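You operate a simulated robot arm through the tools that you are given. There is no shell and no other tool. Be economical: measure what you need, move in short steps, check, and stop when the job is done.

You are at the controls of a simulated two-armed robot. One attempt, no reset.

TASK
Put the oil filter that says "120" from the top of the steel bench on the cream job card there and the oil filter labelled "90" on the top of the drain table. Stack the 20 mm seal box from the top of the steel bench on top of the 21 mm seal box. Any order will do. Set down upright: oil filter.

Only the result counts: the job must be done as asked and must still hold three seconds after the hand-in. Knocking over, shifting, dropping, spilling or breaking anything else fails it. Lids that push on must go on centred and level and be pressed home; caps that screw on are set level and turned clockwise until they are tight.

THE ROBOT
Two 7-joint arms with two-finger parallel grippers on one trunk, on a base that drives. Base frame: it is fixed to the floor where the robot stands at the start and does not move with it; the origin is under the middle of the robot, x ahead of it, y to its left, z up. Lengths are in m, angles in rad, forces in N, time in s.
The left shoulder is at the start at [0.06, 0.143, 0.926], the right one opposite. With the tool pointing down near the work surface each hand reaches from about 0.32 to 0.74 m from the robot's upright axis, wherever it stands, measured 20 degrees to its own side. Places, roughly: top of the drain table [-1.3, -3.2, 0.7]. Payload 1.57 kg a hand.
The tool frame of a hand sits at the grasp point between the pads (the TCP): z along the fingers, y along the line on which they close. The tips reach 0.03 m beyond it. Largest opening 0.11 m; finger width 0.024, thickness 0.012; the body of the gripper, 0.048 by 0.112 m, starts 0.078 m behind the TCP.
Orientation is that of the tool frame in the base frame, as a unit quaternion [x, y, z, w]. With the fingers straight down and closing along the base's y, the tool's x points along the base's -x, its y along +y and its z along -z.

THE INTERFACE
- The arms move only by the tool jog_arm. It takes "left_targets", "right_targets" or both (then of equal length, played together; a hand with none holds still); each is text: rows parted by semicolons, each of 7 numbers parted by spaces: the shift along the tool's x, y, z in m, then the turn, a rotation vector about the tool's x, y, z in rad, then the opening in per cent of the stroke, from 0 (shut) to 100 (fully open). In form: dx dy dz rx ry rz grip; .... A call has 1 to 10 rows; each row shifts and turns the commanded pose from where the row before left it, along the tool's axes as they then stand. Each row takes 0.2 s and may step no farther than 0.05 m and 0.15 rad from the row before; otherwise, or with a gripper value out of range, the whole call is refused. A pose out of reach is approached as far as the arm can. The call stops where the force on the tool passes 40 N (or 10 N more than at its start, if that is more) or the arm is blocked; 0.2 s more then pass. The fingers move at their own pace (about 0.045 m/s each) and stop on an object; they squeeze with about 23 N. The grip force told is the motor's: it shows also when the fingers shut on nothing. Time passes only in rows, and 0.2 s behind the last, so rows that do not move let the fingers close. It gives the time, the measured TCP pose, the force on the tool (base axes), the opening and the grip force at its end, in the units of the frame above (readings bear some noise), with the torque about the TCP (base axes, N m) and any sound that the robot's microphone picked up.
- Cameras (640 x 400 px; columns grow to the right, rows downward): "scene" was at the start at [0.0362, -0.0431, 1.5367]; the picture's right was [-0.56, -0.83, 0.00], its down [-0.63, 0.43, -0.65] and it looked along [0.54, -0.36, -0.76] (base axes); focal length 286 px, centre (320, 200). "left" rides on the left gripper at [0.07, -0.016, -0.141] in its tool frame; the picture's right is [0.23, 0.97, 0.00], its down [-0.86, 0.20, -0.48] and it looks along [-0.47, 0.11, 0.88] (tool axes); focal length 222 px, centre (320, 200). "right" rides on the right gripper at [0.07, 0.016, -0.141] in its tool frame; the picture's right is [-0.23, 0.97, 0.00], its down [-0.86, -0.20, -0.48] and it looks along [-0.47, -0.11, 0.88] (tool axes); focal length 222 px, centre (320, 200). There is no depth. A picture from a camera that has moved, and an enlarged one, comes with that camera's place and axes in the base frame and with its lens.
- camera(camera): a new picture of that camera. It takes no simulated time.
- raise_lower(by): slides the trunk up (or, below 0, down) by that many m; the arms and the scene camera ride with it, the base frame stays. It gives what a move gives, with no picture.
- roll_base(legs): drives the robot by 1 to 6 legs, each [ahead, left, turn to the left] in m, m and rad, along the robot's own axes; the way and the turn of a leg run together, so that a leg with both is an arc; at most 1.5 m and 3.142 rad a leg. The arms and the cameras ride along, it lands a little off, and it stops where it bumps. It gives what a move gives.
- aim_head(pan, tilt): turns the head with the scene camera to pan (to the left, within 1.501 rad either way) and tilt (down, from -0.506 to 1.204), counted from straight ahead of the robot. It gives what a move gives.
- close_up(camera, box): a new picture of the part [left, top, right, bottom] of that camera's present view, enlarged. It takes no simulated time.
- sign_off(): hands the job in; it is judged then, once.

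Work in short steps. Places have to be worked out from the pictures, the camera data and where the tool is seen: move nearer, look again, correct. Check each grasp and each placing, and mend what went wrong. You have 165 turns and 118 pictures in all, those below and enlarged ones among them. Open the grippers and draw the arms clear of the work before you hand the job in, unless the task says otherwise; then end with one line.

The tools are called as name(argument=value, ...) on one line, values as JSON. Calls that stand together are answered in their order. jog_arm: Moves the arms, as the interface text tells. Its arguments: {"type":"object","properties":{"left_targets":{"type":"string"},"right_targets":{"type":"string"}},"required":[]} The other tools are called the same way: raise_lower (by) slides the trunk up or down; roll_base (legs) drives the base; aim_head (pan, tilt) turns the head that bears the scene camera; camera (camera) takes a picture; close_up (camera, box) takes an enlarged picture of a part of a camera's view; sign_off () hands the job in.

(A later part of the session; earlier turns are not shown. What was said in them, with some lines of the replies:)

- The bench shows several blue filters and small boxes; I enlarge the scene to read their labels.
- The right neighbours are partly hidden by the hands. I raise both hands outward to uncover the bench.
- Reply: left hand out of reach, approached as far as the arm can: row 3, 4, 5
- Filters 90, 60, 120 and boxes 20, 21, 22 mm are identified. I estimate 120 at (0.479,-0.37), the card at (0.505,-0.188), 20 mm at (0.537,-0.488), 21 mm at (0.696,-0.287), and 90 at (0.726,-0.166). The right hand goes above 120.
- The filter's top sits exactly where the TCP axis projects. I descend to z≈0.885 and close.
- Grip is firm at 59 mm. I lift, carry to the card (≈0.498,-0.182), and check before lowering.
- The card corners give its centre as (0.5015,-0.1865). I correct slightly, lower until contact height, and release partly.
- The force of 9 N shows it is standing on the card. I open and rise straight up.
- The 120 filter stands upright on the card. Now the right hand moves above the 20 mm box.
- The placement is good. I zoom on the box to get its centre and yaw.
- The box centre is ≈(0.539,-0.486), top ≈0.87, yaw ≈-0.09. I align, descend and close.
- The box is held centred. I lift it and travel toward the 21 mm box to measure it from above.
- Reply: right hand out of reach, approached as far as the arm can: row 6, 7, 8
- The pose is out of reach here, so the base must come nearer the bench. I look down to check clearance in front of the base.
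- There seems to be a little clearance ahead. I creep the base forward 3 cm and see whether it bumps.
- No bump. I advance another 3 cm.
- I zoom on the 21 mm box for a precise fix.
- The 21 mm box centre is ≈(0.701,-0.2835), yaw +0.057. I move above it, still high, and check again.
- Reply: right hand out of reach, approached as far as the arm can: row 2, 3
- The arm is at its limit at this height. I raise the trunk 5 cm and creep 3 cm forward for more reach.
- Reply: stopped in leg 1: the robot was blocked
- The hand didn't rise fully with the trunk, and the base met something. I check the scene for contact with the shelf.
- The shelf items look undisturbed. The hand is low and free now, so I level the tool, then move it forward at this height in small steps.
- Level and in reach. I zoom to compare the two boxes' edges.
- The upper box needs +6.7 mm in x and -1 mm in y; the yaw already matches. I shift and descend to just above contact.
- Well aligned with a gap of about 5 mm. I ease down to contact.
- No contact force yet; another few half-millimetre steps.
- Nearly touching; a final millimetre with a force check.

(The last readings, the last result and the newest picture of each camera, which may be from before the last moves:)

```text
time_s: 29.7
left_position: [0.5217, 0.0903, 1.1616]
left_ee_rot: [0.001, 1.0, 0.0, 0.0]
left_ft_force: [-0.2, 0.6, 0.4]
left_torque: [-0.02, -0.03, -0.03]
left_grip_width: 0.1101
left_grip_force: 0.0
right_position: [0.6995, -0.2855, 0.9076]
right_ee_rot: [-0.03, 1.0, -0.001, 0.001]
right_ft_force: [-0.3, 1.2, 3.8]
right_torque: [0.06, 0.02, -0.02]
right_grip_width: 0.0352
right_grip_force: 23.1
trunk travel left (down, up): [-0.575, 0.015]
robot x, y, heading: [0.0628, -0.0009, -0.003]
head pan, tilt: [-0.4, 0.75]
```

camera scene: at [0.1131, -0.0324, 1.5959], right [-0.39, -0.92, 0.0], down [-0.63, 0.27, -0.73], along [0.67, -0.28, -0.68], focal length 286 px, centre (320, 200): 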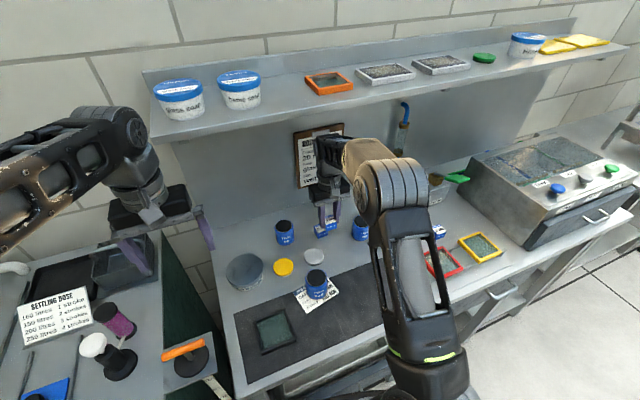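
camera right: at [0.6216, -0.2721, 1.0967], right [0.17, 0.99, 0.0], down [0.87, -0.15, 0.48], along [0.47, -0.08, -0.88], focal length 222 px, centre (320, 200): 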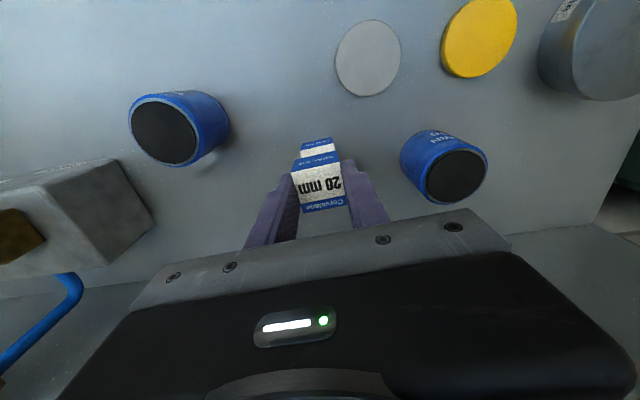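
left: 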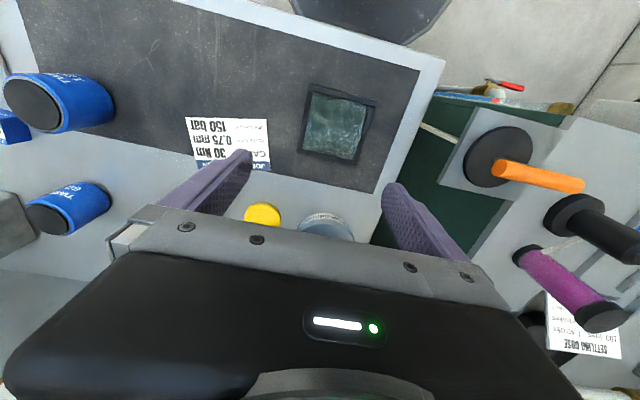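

Contact at 3.8 N. I open gently and rise, then draw back.

jog_arm(right_targets="0 0 0 0 0 0 45;0 0 0 0 0 0 55;0 0 0 0 0 0 55;0 0 -0.015 0 0 0 55;0 0 -0.025 0 0 0 55;0 0 -0.025 0 0 0 55;0.03 0 -0.01 0 0 0 60;0 0 0 0 0 0 60")

camera(camera="right")

close_up(camera="scene", box=[270, 200, 350, 250])

```text
time_s: 31.5
left_position: [0.5221, 0.0899, 1.16]
left_ee_rot: [0.0, 1.0, 0.0, 0.0]
left_ft_force: [0.0, 0.3, -0.3]
left_torque: [0.01, 0.0, -0.02]
left_grip_width: 0.1098
left_grip_force: 0.1
right_position: [0.6678, -0.2864, 0.982]
right_ee_rot: [-0.031, 1.0, -0.001, 0.0]
right_ft_force: [0.1, -0.4, 0.8]
right_torque: [0.0, 0.04, -0.02]
right_grip_width: 0.0662
right_grip_force: 0.0
trunk travel left (down, up): [-0.575, 0.015]
robot x, y, heading: [0.0629, -0.0008, 0.004]
head pan, tilt: [-0.4, 0.75]
```

```text
83 pictures are left
camera right: at [0.5974, -0.2754, 1.1231], right [0.17, 0.99, 0.0], down [0.87, -0.15, 0.48], along [0.47, -0.08, -0.88], focal length 222 px, centre (320, 200)
```

right: 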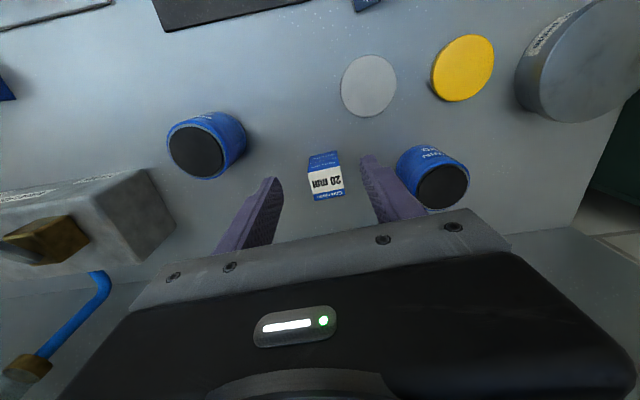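

```text
8.00 times, centred on (310, 225) of scene
camera zoom: at [0.1144, -0.0321, 1.5958], right [-0.39, -0.92, 0.0], down [-0.63, 0.27, -0.73], along [0.67, -0.28, -0.68], focal length 2291 px, centre (400, 0)
```

zoom: 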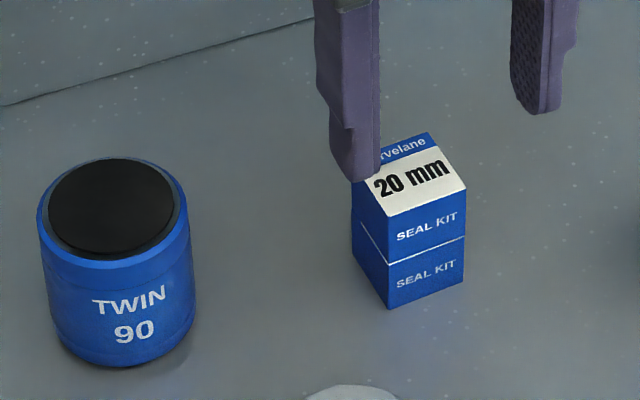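

The stack is good. I now open wide and move the right hand toward the "90" filter at z≈0.98 for a look.

jog_arm(right_targets="0 0 0 0 0 0.06 70;0 0.029 0 0 0 0 80;0 0.029 0 0 0 0 90;0 0.029 0 0 0 0 100;0 0.029 0 0 0 0 100;0 0 0 0 0 0 100;0 0 0 0 0 0 100")

camera(camera="right")

```text
time_s: 33.1
left_position: [0.5223, 0.0896, 1.1622]
left_ee_rot: [0.0, 1.0, 0.0, -0.001]
left_ft_force: [-0.5, 0.2, 0.1]
left_torque: [-0.01, -0.04, 0.01]
left_grip_width: 0.1101
left_grip_force: 0.1
right_position: [0.6688, -0.17, 0.9841]
right_ee_rot: [0.0, 1.0, -0.001, 0.002]
right_ft_force: [-0.8, 0.1, 0.3]
right_torque: [-0.04, 0.0, -0.01]
right_grip_width: 0.1103
right_grip_force: 0.1
trunk travel left (down, up): [-0.575, 0.015]
robot x, y, heading: [0.0647, -0.0015, -0.004]
head pan, tilt: [-0.4, 0.75]
```

```text
81 pictures are left
camera right: at [0.5991, -0.1544, 1.1234], right [0.23, 0.97, 0.0], down [0.85, -0.2, 0.48], along [0.47, -0.11, -0.88], focal length 222 px, centre (320, 200)
```

right: 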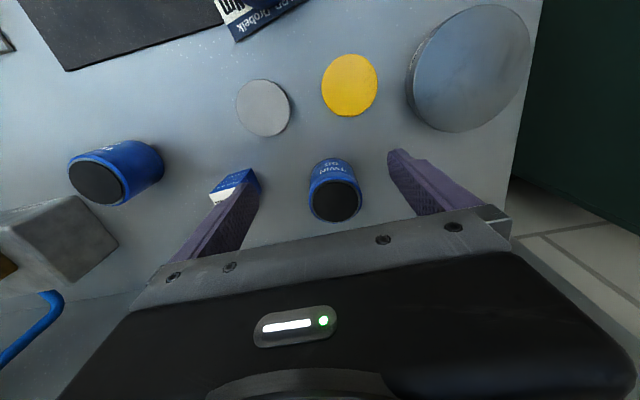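

The 90 filter centre is ≈(0.715,-0.163). I move over it, slightly lower, still above its top.

jog_arm(right_targets="-0.015 0.003 0.005 0 0 0 100;-0.015 0.002 0.005 0 0 0 100;-0.016 0.002 0 0 0 0 100;0 0 0 0 0 0 100")

camera(camera="right")

close_up(camera="scene", box=[240, 170, 370, 250])

```text
time_s: 34.1
left_position: [0.5216, 0.0889, 1.1606]
left_ee_rot: [0.0, 1.0, -0.001, 0.0]
left_ft_force: [0.2, -0.5, 0.3]
left_torque: [-0.01, 0.0, -0.02]
left_grip_width: 0.1099
left_grip_force: 0.1
right_position: [0.7144, -0.1635, 0.973]
right_ee_rot: [0.0, 1.0, -0.001, 0.001]
right_ft_force: [-0.2, 0.3, -0.1]
right_torque: [-0.01, 0.02, -0.02]
right_grip_width: 0.1101
right_grip_force: 0.0
trunk travel left (down, up): [-0.575, 0.015]
robot x, y, heading: [0.0649, -0.0034, -0.001]
head pan, tilt: [-0.4, 0.75]
```

```text
80 pictures are left
camera right: at [0.6446, -0.1483, 1.1134], right [0.23, 0.97, 0.0], down [0.85, -0.2, 0.48], along [0.47, -0.11, -0.88], focal length 222 px, centre (320, 200)
```

right: 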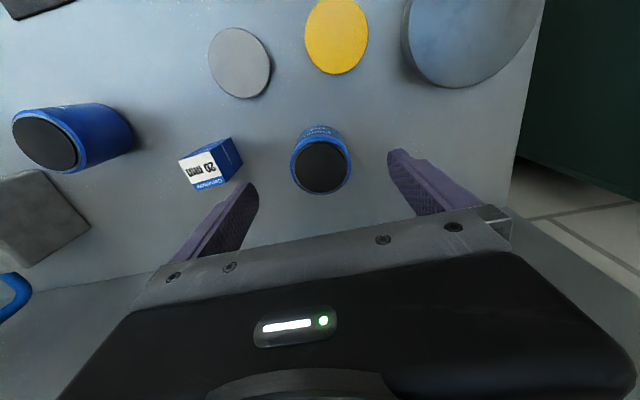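

```text
4.92 times, centred on (305, 210) of scene
camera zoom: at [0.1129, -0.0322, 1.5959], right [-0.39, -0.92, 0.0], down [-0.63, 0.27, -0.73], along [0.67, -0.28, -0.68], focal length 1410 px, centre (394, 151)
```

zoom: 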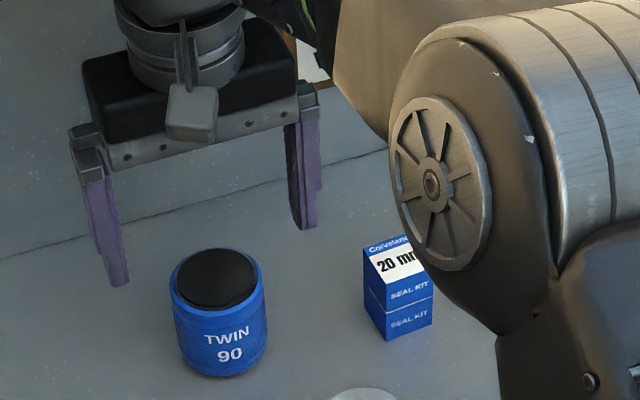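

Aligned. I descend to z≈0.887 and close on the 90 filter.

jog_arm(right_targets="0 0 0.025 0 0 0 100;0 0 0.025 0 0 0 100;0 0 0.02 0 0 0 100;0 0 0.016 0 0 0 100;0 0 0 0 0 0 20;0 0 0 0 0 0 20;0 0 0 0 0 0 20;0 0 0 0 0 0 20;0 0 0 0 0 0 20")

camera(camera="right")

```text
time_s: 36.1
left_position: [0.5224, 0.0887, 1.1611]
left_ee_rot: [0.0, 1.0, 0.001, 0.0]
left_ft_force: [0.6, 0.4, 0.3]
left_torque: [0.01, 0.02, 0.01]
left_grip_width: 0.11
left_grip_force: 0.0
right_position: [0.7161, -0.1639, 0.8852]
right_ee_rot: [0.0, 1.0, 0.0, 0.001]
right_ft_force: [0.1, -1.0, -0.4]
right_torque: [-0.01, 0.0, 0.04]
right_grip_width: 0.0593
right_grip_force: 22.9
trunk travel left (down, up): [-0.575, 0.015]
robot x, y, heading: [0.0632, 0.0038, -0.001]
head pan, tilt: [-0.4, 0.75]
```

```text
78 pictures are left
camera right: at [0.6453, -0.1487, 1.0255], right [0.23, 0.97, 0.0], down [0.85, -0.2, 0.48], along [0.47, -0.11, -0.88], focal length 222 px, centre (320, 200)
```

right: 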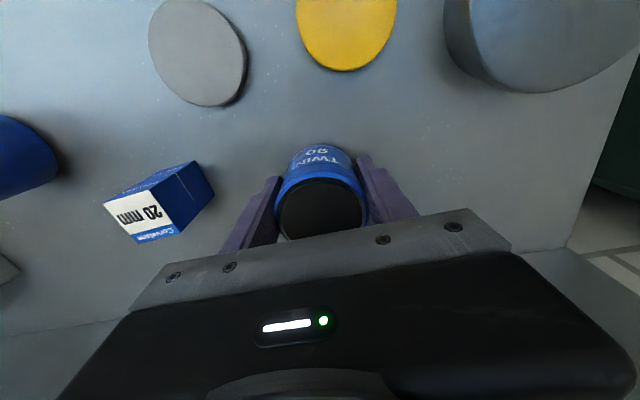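

The 90 filter is gripped. I lift it, then draw back and up over the bench.

jog_arm(right_targets="0 0 -0.03 0 0 0 20;0 0 -0.03 0 0 0 20;0.03 0 -0.025 0 0 0 20;0.03 0 -0.025 0 0 0 20;0.03 0 -0.025 0 0 0 20;0.03 0 -0.02 0 0 0 20;0.045 -0.01 0 0 0 0 20;0.045 -0.01 0 0 0 0 20;0.045 -0.01 0 0 0 0 20;0.045 -0.01 0 0 0 0 20")

camera(camera="scene")

```text
time_s: 38.3
left_position: [0.5201, 0.0877, 1.1617]
left_ee_rot: [0.0, 1.0, -0.001, 0.001]
left_ft_force: [-0.3, -0.9, 0.7]
left_torque: [0.04, -0.08, -0.02]
left_grip_width: 0.1099
left_grip_force: 0.0
right_position: [0.4145, -0.2047, 1.0374]
right_ee_rot: [-0.001, 1.0, -0.001, 0.002]
right_ft_force: [-0.4, 0.1, -2.0]
right_torque: [0.01, -0.03, 0.02]
right_grip_width: 0.0595
right_grip_force: 23.2
trunk travel left (down, up): [-0.575, 0.015]
robot x, y, heading: [0.0628, -0.003, 0.001]
head pan, tilt: [-0.4, 0.75]
```

```text
77 pictures are left
camera scene: at [0.1118, -0.0326, 1.596], right [-0.39, -0.92, 0.0], down [-0.63, 0.27, -0.73], along [0.67, -0.28, -0.68], focal length 286 px, centre (320, 200)
```

scene: 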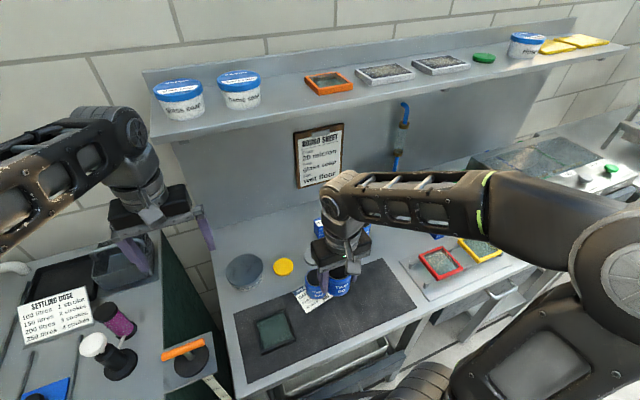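

Held fine. I look to the right to plan the drive to the drain table.

aim_head(pan=-1.5, tilt=0.45)

camera(camera="scene")

aim_head(pan=1.5, tilt=0.6)

camera(camera="scene")

```text
time_s: 39.6
left_position: [0.5216, 0.0894, 1.1616]
left_ee_rot: [0.0, 1.0, -0.001, 0.0]
left_ft_force: [-0.1, -0.4, 1.4]
left_torque: [0.02, 0.0, -0.03]
left_grip_width: 0.1101
left_grip_force: 0.2
right_position: [0.4137, -0.2057, 1.0376]
right_ee_rot: [0.0, 1.0, -0.001, 0.0]
right_ft_force: [0.1, -0.1, -2.3]
right_torque: [-0.02, 0.01, -0.01]
right_grip_width: 0.059
right_grip_force: 23.3
trunk travel left (down, up): [-0.575, 0.015]
robot x, y, heading: [0.0629, -0.0022, 0.001]
head pan, tilt: [-1.499, 0.45]
```

```text
76 pictures are left
camera scene: at [0.0437, -0.0916, 1.6223], right [-1.0, -0.07, 0.0], down [-0.03, 0.43, -0.9], along [0.07, -0.9, -0.44], focal length 286 px, centre (320, 200)
```

scene: 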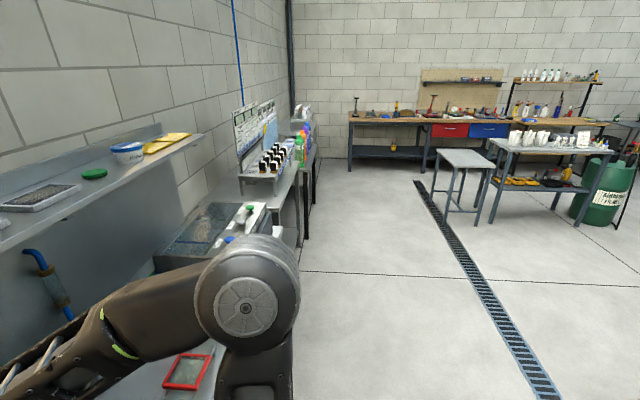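

```text
time_s: 42.2
left_position: [0.5217, 0.0888, 1.1617]
left_ee_rot: [0.0, 1.0, 0.001, 0.0]
left_ft_force: [-0.8, 0.7, 0.2]
left_torque: [-0.05, -0.01, 0.02]
left_grip_width: 0.1101
left_grip_force: 0.1
right_position: [0.415, -0.2057, 1.0388]
right_ee_rot: [0.0, 1.0, -0.001, 0.001]
right_ft_force: [0.5, 0.4, -2.5]
right_torque: [0.0, 0.03, 0.01]
right_grip_width: 0.0594
right_grip_force: 23.0
trunk travel left (down, up): [-0.575, 0.015]
robot x, y, heading: [0.0684, 0.0006, 0.002]
head pan, tilt: [1.499, 0.6]
```

```text
75 pictures are left
camera scene: at [0.0434, 0.0882, 1.6088], right [1.0, -0.07, 0.0], down [-0.04, -0.56, -0.83], along [0.06, 0.82, -0.56], focal length 286 px, centre (320, 200)
```

scene: 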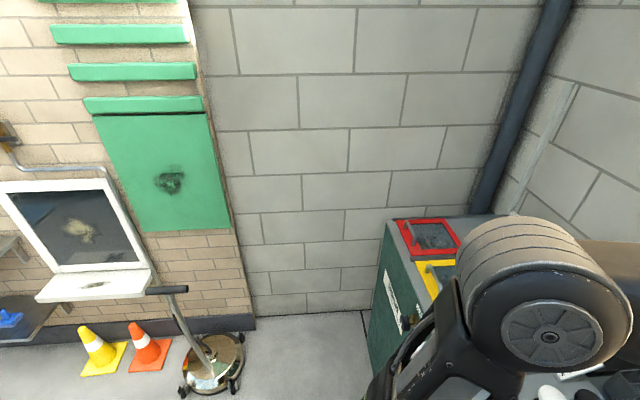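

The floor is open; the small grey table at about (-1.25,-3.0) is the drain table. I back off, turn right, and drive part way.

roll_base(legs=[[-0.5, 0, 0], [0, 0, -1.571], [1.0, 0, 0]])

aim_head(pan=-0.3, tilt=0.5)

camera(camera="scene")

```text
time_s: 53.8
left_position: [-0.3879, -1.4548, 1.1604]
left_ee_rot: [0.718, 0.696, 0.0, 0.0]
left_ft_force: [-0.3, 0.0, -0.6]
left_torque: [0.01, -0.01, -0.01]
left_grip_width: 0.1101
left_grip_force: 0.1
right_position: [-0.678, -1.3407, 1.0381]
right_ee_rot: [0.718, 0.697, 0.0, -0.001]
right_ft_force: [0.2, -0.3, -2.2]
right_torque: [0.05, 0.01, -0.01]
right_grip_width: 0.0594
right_grip_force: 22.7
trunk travel left (down, up): [-0.575, 0.015]
robot x, y, heading: [-0.4614, -0.9936, -1.601]
head pan, tilt: [1.499, 0.6]
```

```text
time_s: 55.6
left_position: [-0.3873, -1.455, 1.1613]
left_ee_rot: [0.717, 0.697, -0.001, -0.001]
left_ft_force: [-1.2, 0.7, -0.9]
left_torque: [-0.02, 0.03, 0.06]
left_grip_width: 0.11
left_grip_force: 0.0
right_position: [-0.6784, -1.3393, 1.0383]
right_ee_rot: [0.718, 0.696, -0.001, 0.0]
right_ft_force: [-0.2, 0.4, -2.4]
right_torque: [0.0, -0.01, -0.02]
right_grip_width: 0.0591
right_grip_force: 22.4
trunk travel left (down, up): [-0.575, 0.015]
robot x, y, heading: [-0.4653, -0.9964, -1.6]
head pan, tilt: [-0.3, 0.499]
```

```text
74 pictures are left
camera scene: at [-0.4895, -1.0518, 1.6179], right [-0.95, 0.32, 0.0], down [0.15, 0.45, -0.88], along [-0.28, -0.83, -0.48], focal length 286 px, centre (320, 200)
```

scene: 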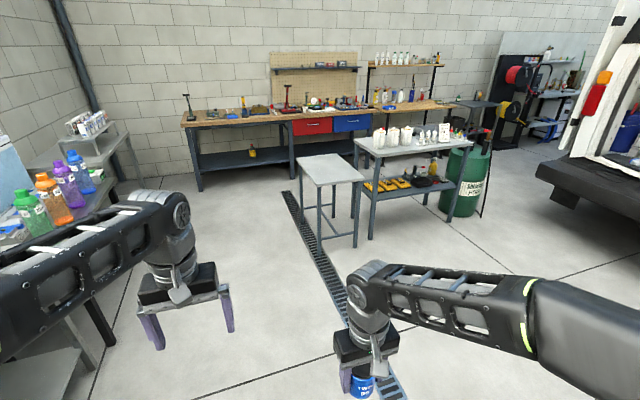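

The empty drain table spans about x -1.07…-1.44, y -2.82…-3.46. I drive to about (-1.0,-2.3) facing it.

roll_base(legs=[[0.8, 0, 0], [0, -0.494, 0.029], [0.5, 0, 0]])

aim_head(pan=-0.3, tilt=0.9)

camera(camera="scene")

```text
time_s: 64.9
left_position: [-0.9135, -2.7436, 1.1609]
left_ee_rot: [0.715, 0.7, -0.001, 0.0]
left_ft_force: [-0.5, 0.2, 0.0]
left_torque: [0.02, 0.01, -0.02]
left_grip_width: 0.1101
left_grip_force: 0.0
right_position: [-1.2054, -2.6286, 1.0392]
right_ee_rot: [0.715, 0.7, 0.0, 0.0]
right_ft_force: [-0.7, -0.2, -2.0]
right_torque: [0.02, -0.02, 0.03]
right_grip_width: 0.0592
right_grip_force: 23.3
trunk travel left (down, up): [-0.575, 0.015]
robot x, y, heading: [-0.9921, -2.284, -1.592]
head pan, tilt: [-0.3, 0.499]
```

```text
time_s: 65.8
left_position: [-0.9134, -2.7417, 1.1616]
left_ee_rot: [0.715, 0.699, -0.001, 0.0]
left_ft_force: [0.6, -0.7, -0.3]
left_torque: [-0.01, 0.0, 0.03]
left_grip_width: 0.1101
left_grip_force: 0.1
right_position: [-1.2056, -2.6292, 1.0386]
right_ee_rot: [0.715, 0.7, -0.001, -0.001]
right_ft_force: [1.0, 0.8, -2.7]
right_torque: [0.03, -0.04, 0.05]
right_grip_width: 0.059
right_grip_force: 23.0
trunk travel left (down, up): [-0.575, 0.015]
robot x, y, heading: [-0.9908, -2.2784, -1.592]
head pan, tilt: [-0.3, 0.901]
```

```text
73 pictures are left
camera scene: at [-1.0137, -2.3249, 1.5841], right [-0.95, 0.32, 0.0], down [0.25, 0.74, -0.62], along [-0.2, -0.59, -0.78], focal length 286 px, centre (320, 200)
```

scene: 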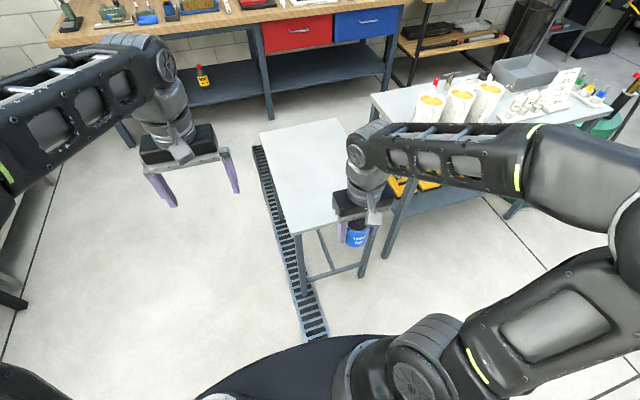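

I advance 0.2 m, still clear of the table, and lower the trunk 0.15 m.

roll_base(legs=[[0.2, 0, 0.02]])

raise_lower(by=-0.15)

camera(camera="scene")

camera(camera="right")

```text
time_s: 67.4
left_position: [-0.9044, -2.9396, 1.162]
left_ee_rot: [0.707, 0.707, 0.0, 0.0]
left_ft_force: [-0.8, 0.3, 0.2]
left_torque: [0.03, 0.02, 0.01]
left_grip_width: 0.1099
left_grip_force: 0.1
right_position: [-1.1987, -2.8337, 1.0382]
right_ee_rot: [0.707, 0.707, -0.001, 0.0]
right_ft_force: [-0.2, -0.3, -1.4]
right_torque: [0.04, 0.01, 0.02]
right_grip_width: 0.0589
right_grip_force: 22.8
trunk travel left (down, up): [-0.575, 0.015]
robot x, y, heading: [-0.9976, -2.4821, -1.568]
head pan, tilt: [-0.3, 0.901]
```

```text
time_s: 69.2
left_position: [-0.9048, -2.939, 1.0115]
left_ee_rot: [0.707, 0.707, 0.0, -0.001]
left_ft_force: [0.2, -0.2, -1.0]
left_torque: [-0.04, 0.01, -0.02]
left_grip_width: 0.11
left_grip_force: 0.0
right_position: [-1.198, -2.8315, 0.8877]
right_ee_rot: [0.706, 0.708, -0.001, -0.001]
right_ft_force: [0.0, 0.9, -1.9]
right_torque: [0.01, 0.01, -0.01]
right_grip_width: 0.059
right_grip_force: 23.3
trunk travel left (down, up): [-0.425, 0.165]
robot x, y, heading: [-0.9945, -2.4806, -1.567]
head pan, tilt: [-0.3, 0.901]
```

```text
72 pictures are left
camera scene: at [-1.0148, -2.5237, 1.4341], right [-0.96, 0.29, 0.0], down [0.23, 0.75, -0.62], along [-0.18, -0.59, -0.78], focal length 286 px, centre (320, 200)
```

scene: 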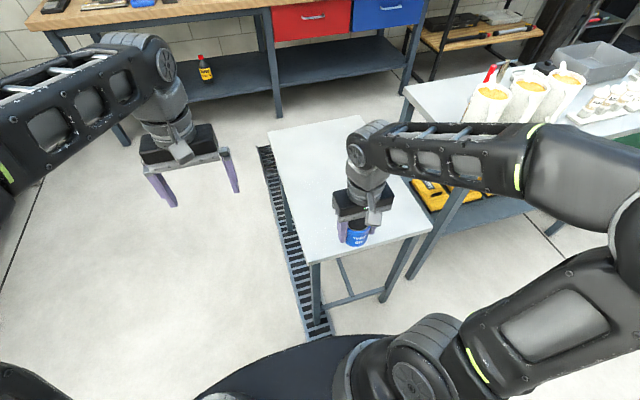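

```text
71 pictures are left
camera right: at [-1.1829, -2.7633, 1.0291], right [0.97, -0.23, 0.0], down [-0.2, -0.85, 0.48], along [-0.11, -0.47, -0.88], focal length 222 px, centre (320, 200)
```

right: 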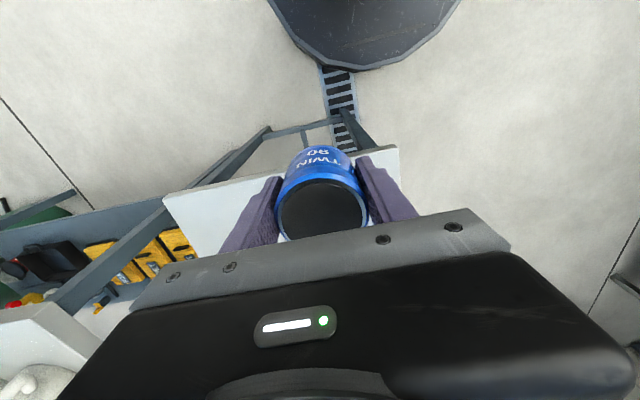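

The near edge is at y≈-2.875, with x from -1.09 to -1.475. I carry the filter to about (-1.26,-3.02) and lower to just above the top.

jog_arm(right_targets="-0.0475 -0.015 0 0 0 0 20;-0.0475 -0.015 0 0 0 0 20;-0.0475 -0.015 0 0 0 0 20;-0.0475 -0.015 0 0 0 0 20;0 0 0.04 0 0 0 20;0 0 0.04 0 0 0 20;0 0 0.035 0 0 0 20;0 0 0 0 0 0 20")

camera(camera="scene")

camera(camera="right")

```text
time_s: 71.0
left_position: [-0.9054, -2.9383, 1.0112]
left_ee_rot: [0.707, 0.707, 0.0, -0.001]
left_ft_force: [-0.3, 0.7, -0.1]
left_torque: [0.01, -0.01, 0.03]
left_grip_width: 0.11
left_grip_force: 0.1
right_position: [-1.2598, -3.0232, 0.7712]
right_ee_rot: [0.707, 0.708, -0.002, 0.0]
right_ft_force: [-0.3, 0.6, -1.7]
right_torque: [0.01, -0.01, 0.03]
right_grip_width: 0.0592
right_grip_force: 23.1
trunk travel left (down, up): [-0.425, 0.165]
robot x, y, heading: [-0.9975, -2.4825, -1.573]
head pan, tilt: [-0.3, 0.901]
```

```text
70 pictures are left
camera scene: at [-1.0148, -2.5238, 1.434], right [-0.96, 0.29, 0.0], down [0.23, 0.75, -0.62], along [-0.18, -0.59, -0.78], focal length 286 px, centre (320, 200)
```

scene: 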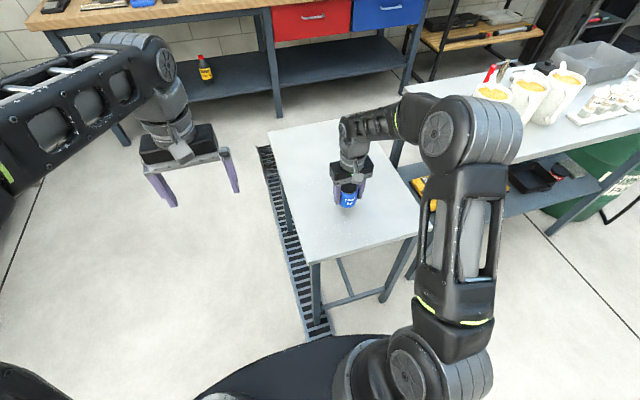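

```text
69 pictures are left
camera right: at [-1.2428, -2.9526, 0.9125], right [0.97, -0.23, 0.0], down [-0.2, -0.85, 0.48], along [-0.11, -0.47, -0.88], focal length 222 px, centre (320, 200)
```

right: 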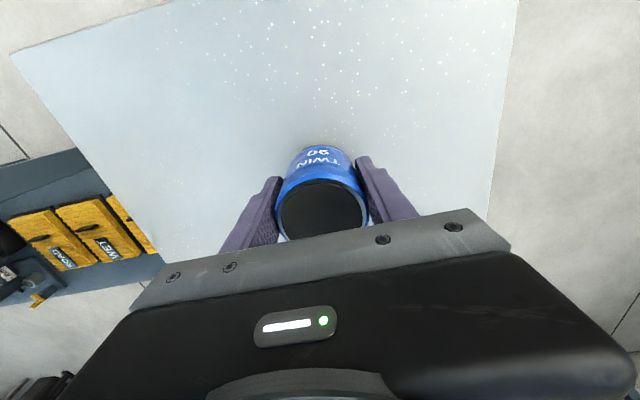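

It hangs over the table. I lower in decreasing steps toward contact.

jog_arm(right_targets="0 0 0.01 0 0 0 20;0 0 0.008 0 0 0 20;0 0 0.004 0 0 0 20;0 0 0.002 0 0 0 20;0 0 0 0 0 0 20")

```text
time_s: 72.2
left_position: [-0.9043, -2.9389, 1.0111]
left_ee_rot: [0.707, 0.707, 0.0, 0.0]
left_ft_force: [-0.1, 0.7, -0.1]
left_torque: [0.0, 0.02, 0.02]
left_grip_width: 0.1103
left_grip_force: 0.0
right_position: [-1.2591, -3.0207, 0.7477]
right_ee_rot: [0.706, 0.708, 0.0, 0.0]
right_ft_force: [0.5, -0.5, -1.9]
right_torque: [-0.01, 0.0, 0.0]
right_grip_width: 0.0591
right_grip_force: 23.3
trunk travel left (down, up): [-0.425, 0.165]
robot x, y, heading: [-0.9956, -2.4807, -1.57]
head pan, tilt: [-0.3, 0.901]
```

No contact yet; continuing with 1 mm steps.

jog_arm(right_targets="0 0 0.001 0 0 0 20;0 0 0.001 0 0 0 20;0 0 0.001 0 0 0 20;0 0 0 0 0 0 20")

```text
time_s: 73.2
left_position: [-0.9049, -2.9379, 1.0118]
left_ee_rot: [0.707, 0.707, 0.0, 0.0]
left_ft_force: [0.3, -0.1, -0.4]
left_torque: [0.01, -0.02, -0.01]
left_grip_width: 0.11
left_grip_force: 0.0
right_position: [-1.2595, -3.0224, 0.7461]
right_ee_rot: [0.707, 0.707, -0.001, 0.0]
right_ft_force: [0.7, -0.1, -2.7]
right_torque: [0.02, 0.01, 0.02]
right_grip_width: 0.0589
right_grip_force: 23.3
trunk travel left (down, up): [-0.425, 0.165]
robot x, y, heading: [-0.9946, -2.4804, -1.577]
head pan, tilt: [-0.3, 0.901]
```

Still free; I look at the gap and go a bit further.

jog_arm(right_targets="0 0 0.001 0 0 0 20;0 0 0.001 0 0 0 20;0 0 0 0 0 0 20")

close_up(camera="scene", box=[310, 160, 390, 220])

```text
time_s: 74.0
left_position: [-0.9059, -2.9392, 1.0114]
left_ee_rot: [0.707, 0.707, 0.0, 0.0]
left_ft_force: [0.5, -0.1, -0.9]
left_torque: [-0.04, 0.0, -0.01]
left_grip_width: 0.1101
left_grip_force: 0.1
right_position: [-1.258, -3.0227, 0.7448]
right_ee_rot: [0.707, 0.707, -0.001, 0.0]
right_ft_force: [0.4, 0.2, -0.5]
right_torque: [-0.01, 0.02, 0.01]
right_grip_width: 0.0591
right_grip_force: 22.3
trunk travel left (down, up): [-0.425, 0.165]
robot x, y, heading: [-0.9943, -2.481, -1.574]
head pan, tilt: [-0.3, 0.901]
```

```text
6.67 times, centred on (350, 190) of scene
camera zoom: at [-1.0148, -2.5237, 1.434], right [-0.96, 0.29, 0.0], down [0.23, 0.75, -0.62], along [-0.18, -0.59, -0.78], focal length 1909 px, centre (120, 267)
```

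zoom: 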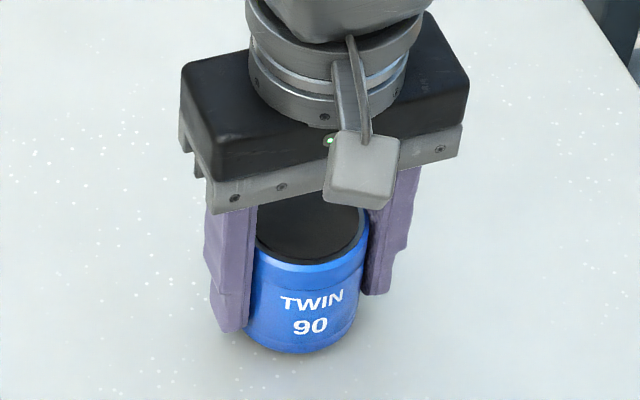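

The weight is starting to come off (−0.5 N). One more millimetre.

jog_arm(right_targets="0 0 0.001 0 0 0 20;0 0 0 0 0 0 20")

```text
time_s: 74.5
left_position: [-0.9032, -2.9377, 1.0113]
left_ee_rot: [0.707, 0.707, -0.001, 0.0]
left_ft_force: [0.4, 0.7, -0.3]
left_torque: [-0.06, -0.01, -0.03]
left_grip_width: 0.1099
left_grip_force: 0.0
right_position: [-1.2596, -3.0222, 0.7446]
right_ee_rot: [0.706, 0.708, -0.002, 0.001]
right_ft_force: [-0.3, 0.5, 8.1]
right_torque: [0.07, -0.14, 0.07]
right_grip_width: 0.0588
right_grip_force: 22.8
trunk travel left (down, up): [-0.425, 0.165]
robot x, y, heading: [-0.9929, -2.4829, -1.567]
head pan, tilt: [-0.3, 0.901]
```

Contact at 8 N: the filter stands on the table. I open, rise, and draw back.

jog_arm(right_targets="0 0 0 0 0 0 70;0 0 0 0 0 0 85;0 0 0 0 0 0 85;0 0 -0.03 0 0 0 90;0 0 -0.04 0 0 0 90;0 0 -0.04 0 0 0 90;0 0 -0.03 0 0 0 90;0.04 0 0 0 0 0 90;0.04 0 0 0 0 0 90;0.04 0 0 0 0 0 90")

camera(camera="scene")

camera(camera="right")

```text
time_s: 76.8
left_position: [-0.9044, -2.938, 1.0131]
left_ee_rot: [0.707, 0.707, -0.002, 0.001]
left_ft_force: [0.3, -0.4, -0.3]
left_torque: [0.01, 0.01, 0.0]
left_grip_width: 0.1102
left_grip_force: 0.1
right_position: [-1.2584, -2.8999, 0.8846]
right_ee_rot: [0.706, 0.708, -0.001, 0.0]
right_ft_force: [0.2, -0.3, 0.0]
right_torque: [0.01, 0.0, 0.0]
right_grip_width: 0.0988
right_grip_force: 0.1
trunk travel left (down, up): [-0.425, 0.165]
robot x, y, heading: [-0.9915, -2.4849, -1.567]
head pan, tilt: [-0.3, 0.901]
```

```text
67 pictures are left
camera scene: at [-1.0149, -2.523, 1.434], right [-0.96, 0.29, 0.0], down [0.23, 0.75, -0.62], along [-0.18, -0.59, -0.78], focal length 286 px, centre (320, 200)
```

scene: 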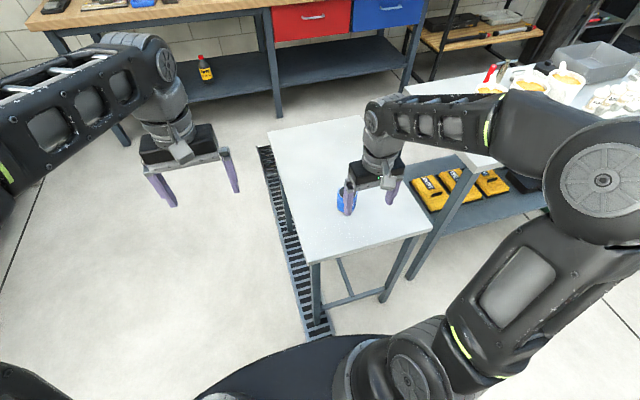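

```text
66 pictures are left
camera right: at [-1.2428, -2.8314, 1.0257], right [0.97, -0.23, 0.0], down [-0.2, -0.85, 0.48], along [-0.11, -0.47, -0.88], focal length 222 px, centre (320, 200)
```

right: 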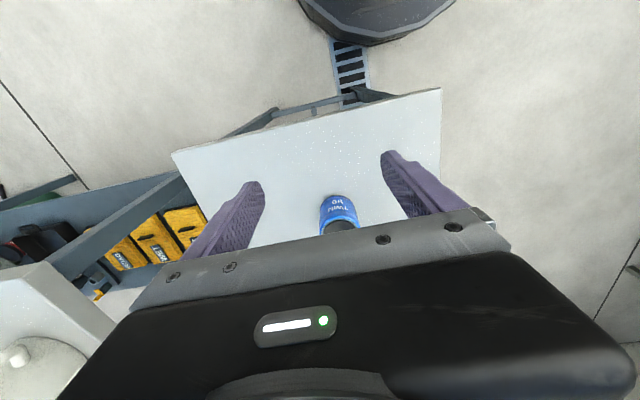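

It stands upright. I back the robot away and take a final look.

roll_base(legs=[[-0.5, 0, 0]])

aim_head(pan=-0.2, tilt=0.6)

close_up(camera="scene", box=[200, 60, 480, 240])

aim_head(pan=1.5, tilt=0.35)

camera(camera="scene")

```text
time_s: 79.7
left_position: [-0.9055, -2.444, 1.0108]
left_ee_rot: [0.707, 0.707, -0.001, 0.001]
left_ft_force: [-1.0, -0.9, -0.2]
left_torque: [-0.02, 0.02, 0.01]
left_grip_width: 0.1099
left_grip_force: 0.2
right_position: [-1.2587, -2.407, 0.8846]
right_ee_rot: [0.707, 0.708, -0.002, 0.0]
right_ft_force: [-0.4, 0.0, 0.2]
right_torque: [-0.02, 0.03, 0.02]
right_grip_width: 0.099
right_grip_force: 0.1
trunk travel left (down, up): [-0.425, 0.165]
robot x, y, heading: [-0.9966, -1.9863, -1.572]
head pan, tilt: [-0.3, 0.901]
```

```text
time_s: 80.5
left_position: [-0.9053, -2.4444, 1.0117]
left_ee_rot: [0.707, 0.707, 0.0, 0.0]
left_ft_force: [-0.9, 0.5, 0.7]
left_torque: [0.04, -0.01, -0.02]
left_grip_width: 0.1101
left_grip_force: 0.0
right_position: [-1.2596, -2.4067, 0.8842]
right_ee_rot: [0.706, 0.708, -0.001, 0.0]
right_ft_force: [-1.3, 0.2, -1.1]
right_torque: [-0.02, 0.0, 0.01]
right_grip_width: 0.0989
right_grip_force: 0.1
trunk travel left (down, up): [-0.425, 0.165]
robot x, y, heading: [-0.9986, -1.9884, -1.567]
head pan, tilt: [-0.201, 0.6]
```

```text
2.22 times, centred on (340, 150) of scene
camera zoom: at [-1.0105, -2.0442, 1.4587], right [-0.98, 0.2, 0.0], down [0.11, 0.55, -0.82], along [-0.16, -0.81, -0.57], focal length 636 px, centre (276, 311)
```

zoom: 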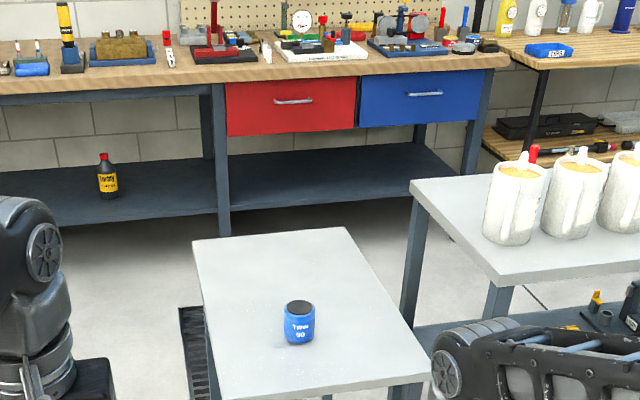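

```text
time_s: 82.2
left_position: [-0.9045, -2.4445, 1.0105]
left_ee_rot: [0.707, 0.707, 0.0, 0.0]
left_ft_force: [-0.4, -0.4, 0.6]
left_torque: [0.0, -0.03, -0.02]
left_grip_width: 0.1099
left_grip_force: 0.0
right_position: [-1.2587, -2.4064, 0.8845]
right_ee_rot: [0.706, 0.709, -0.002, 0.0]
right_ft_force: [0.2, -0.1, -0.8]
right_torque: [-0.03, -0.01, 0.0]
right_grip_width: 0.0989
right_grip_force: 0.1
trunk travel left (down, up): [-0.425, 0.165]
robot x, y, heading: [-0.9928, -1.9905, -1.572]
head pan, tilt: [1.499, 0.351]
```

```text
64 pictures are left
camera scene: at [-0.9, -1.9642, 1.4816], right [-0.07, -1.0, 0.0], down [-0.34, 0.02, -0.94], along [0.94, -0.07, -0.34], focal length 286 px, centre (320, 200)
```

scene: 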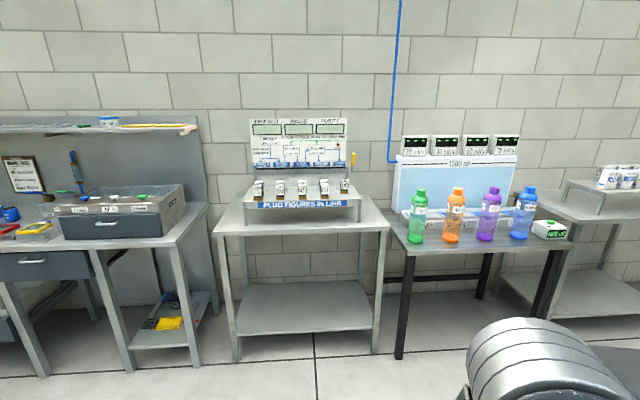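

The 90 filter is fine on the table. I turn left to confirm the bench once more.

roll_base(legs=[[-0.3, 0, 0], [0, 0, 0.9]])

aim_head(pan=1.3, tilt=0.35)

camera(camera="scene")

```text
time_s: 86.6
left_position: [-0.5811, -1.8989, 1.0115]
left_ee_rot: [0.33, 0.944, 0.0, 0.0]
left_ft_force: [0.5, 0.9, 0.5]
left_torque: [-0.03, -0.03, 0.0]
left_grip_width: 0.11
left_grip_force: 0.0
right_position: [-0.8316, -2.1536, 0.8856]
right_ee_rot: [0.33, 0.944, -0.001, 0.0]
right_ft_force: [-1.0, 0.4, 0.2]
right_torque: [0.0, 0.01, -0.03]
right_grip_width: 0.0991
right_grip_force: 0.1
trunk travel left (down, up): [-0.425, 0.165]
robot x, y, heading: [-0.9961, -1.6874, -0.671]
head pan, tilt: [1.499, 0.351]
```

```text
time_s: 87.3
left_position: [-0.5811, -1.8998, 1.0107]
left_ee_rot: [0.331, 0.944, 0.001, 0.0]
left_ft_force: [-0.4, 0.0, -0.5]
left_torque: [0.04, 0.01, -0.02]
left_grip_width: 0.1103
left_grip_force: 0.1
right_position: [-0.8322, -2.1529, 0.8838]
right_ee_rot: [0.33, 0.944, -0.001, 0.001]
right_ft_force: [0.5, -0.3, -1.0]
right_torque: [-0.02, -0.02, 0.01]
right_grip_width: 0.099
right_grip_force: 0.1
trunk travel left (down, up): [-0.425, 0.165]
robot x, y, heading: [-0.9927, -1.6871, -0.675]
head pan, tilt: [1.3, 0.351]
```

```text
63 pictures are left
camera scene: at [-0.9402, -1.6114, 1.4816], right [0.59, -0.81, 0.0], down [-0.28, -0.2, -0.94], along [0.76, 0.55, -0.34], focal length 286 px, centre (320, 200)
```

scene: 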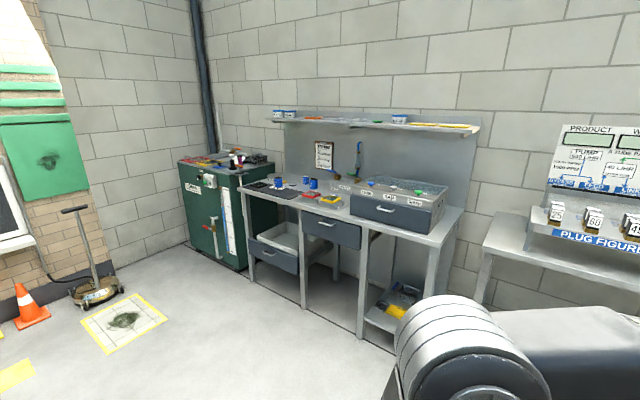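

The bench is visible; I zoom on it, including the drawer the base may have touched.

close_up(camera="scene", box=[230, 165, 350, 290])

close_up(camera="scene", box=[260, 170, 340, 220])

```text
3.20 times, centred on (290, 228) of scene
camera zoom: at [-0.9402, -1.6114, 1.4816], right [0.59, -0.81, 0.0], down [-0.28, -0.2, -0.94], along [0.76, 0.55, -0.34], focal length 916 px, centre (416, 112)
```

zoom: 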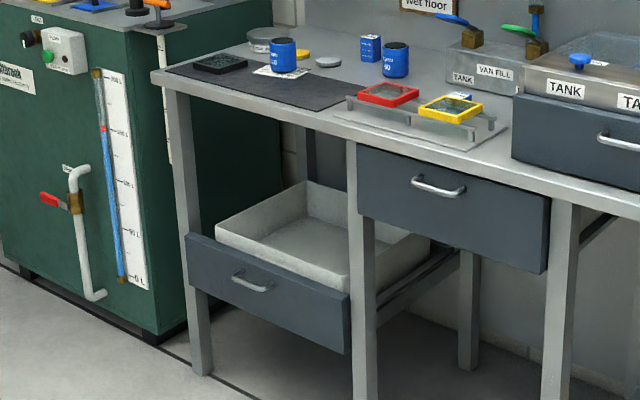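

```text
8.00 times, centred on (300, 195) of scene
camera zoom: at [-0.9402, -1.6114, 1.4816], right [0.59, -0.81, 0.0], down [-0.28, -0.2, -0.94], along [0.76, 0.55, -0.34], focal length 2291 px, centre (480, 240)
```

zoom: 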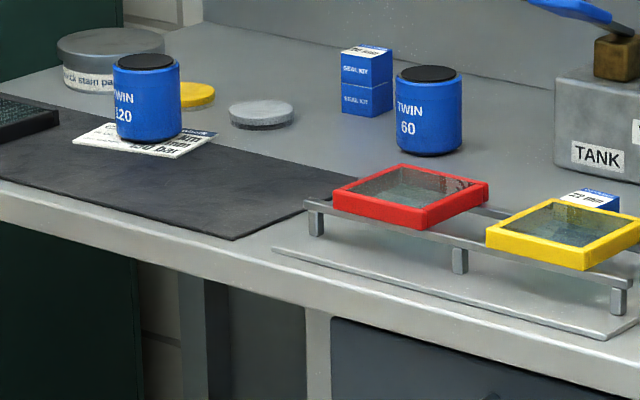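

Everything stands as asked: 120 is on the card, the 20 mm box is on the 21 mm box, and 90 is on the drain table. The grippers are open and clear, so I hand in.

sign_off()

```text
The job is handed in.
```

The job is handed in: filter 120 stands on the cream job card, filter 90 stands on the drain table, and the 20 mm seal box is on the 21 mm one. While I was working at the bench, the base was stopped by something in front of it and the right arm was held back under the shelf when I raised the trunk. My later pictures showed nothing shifted.
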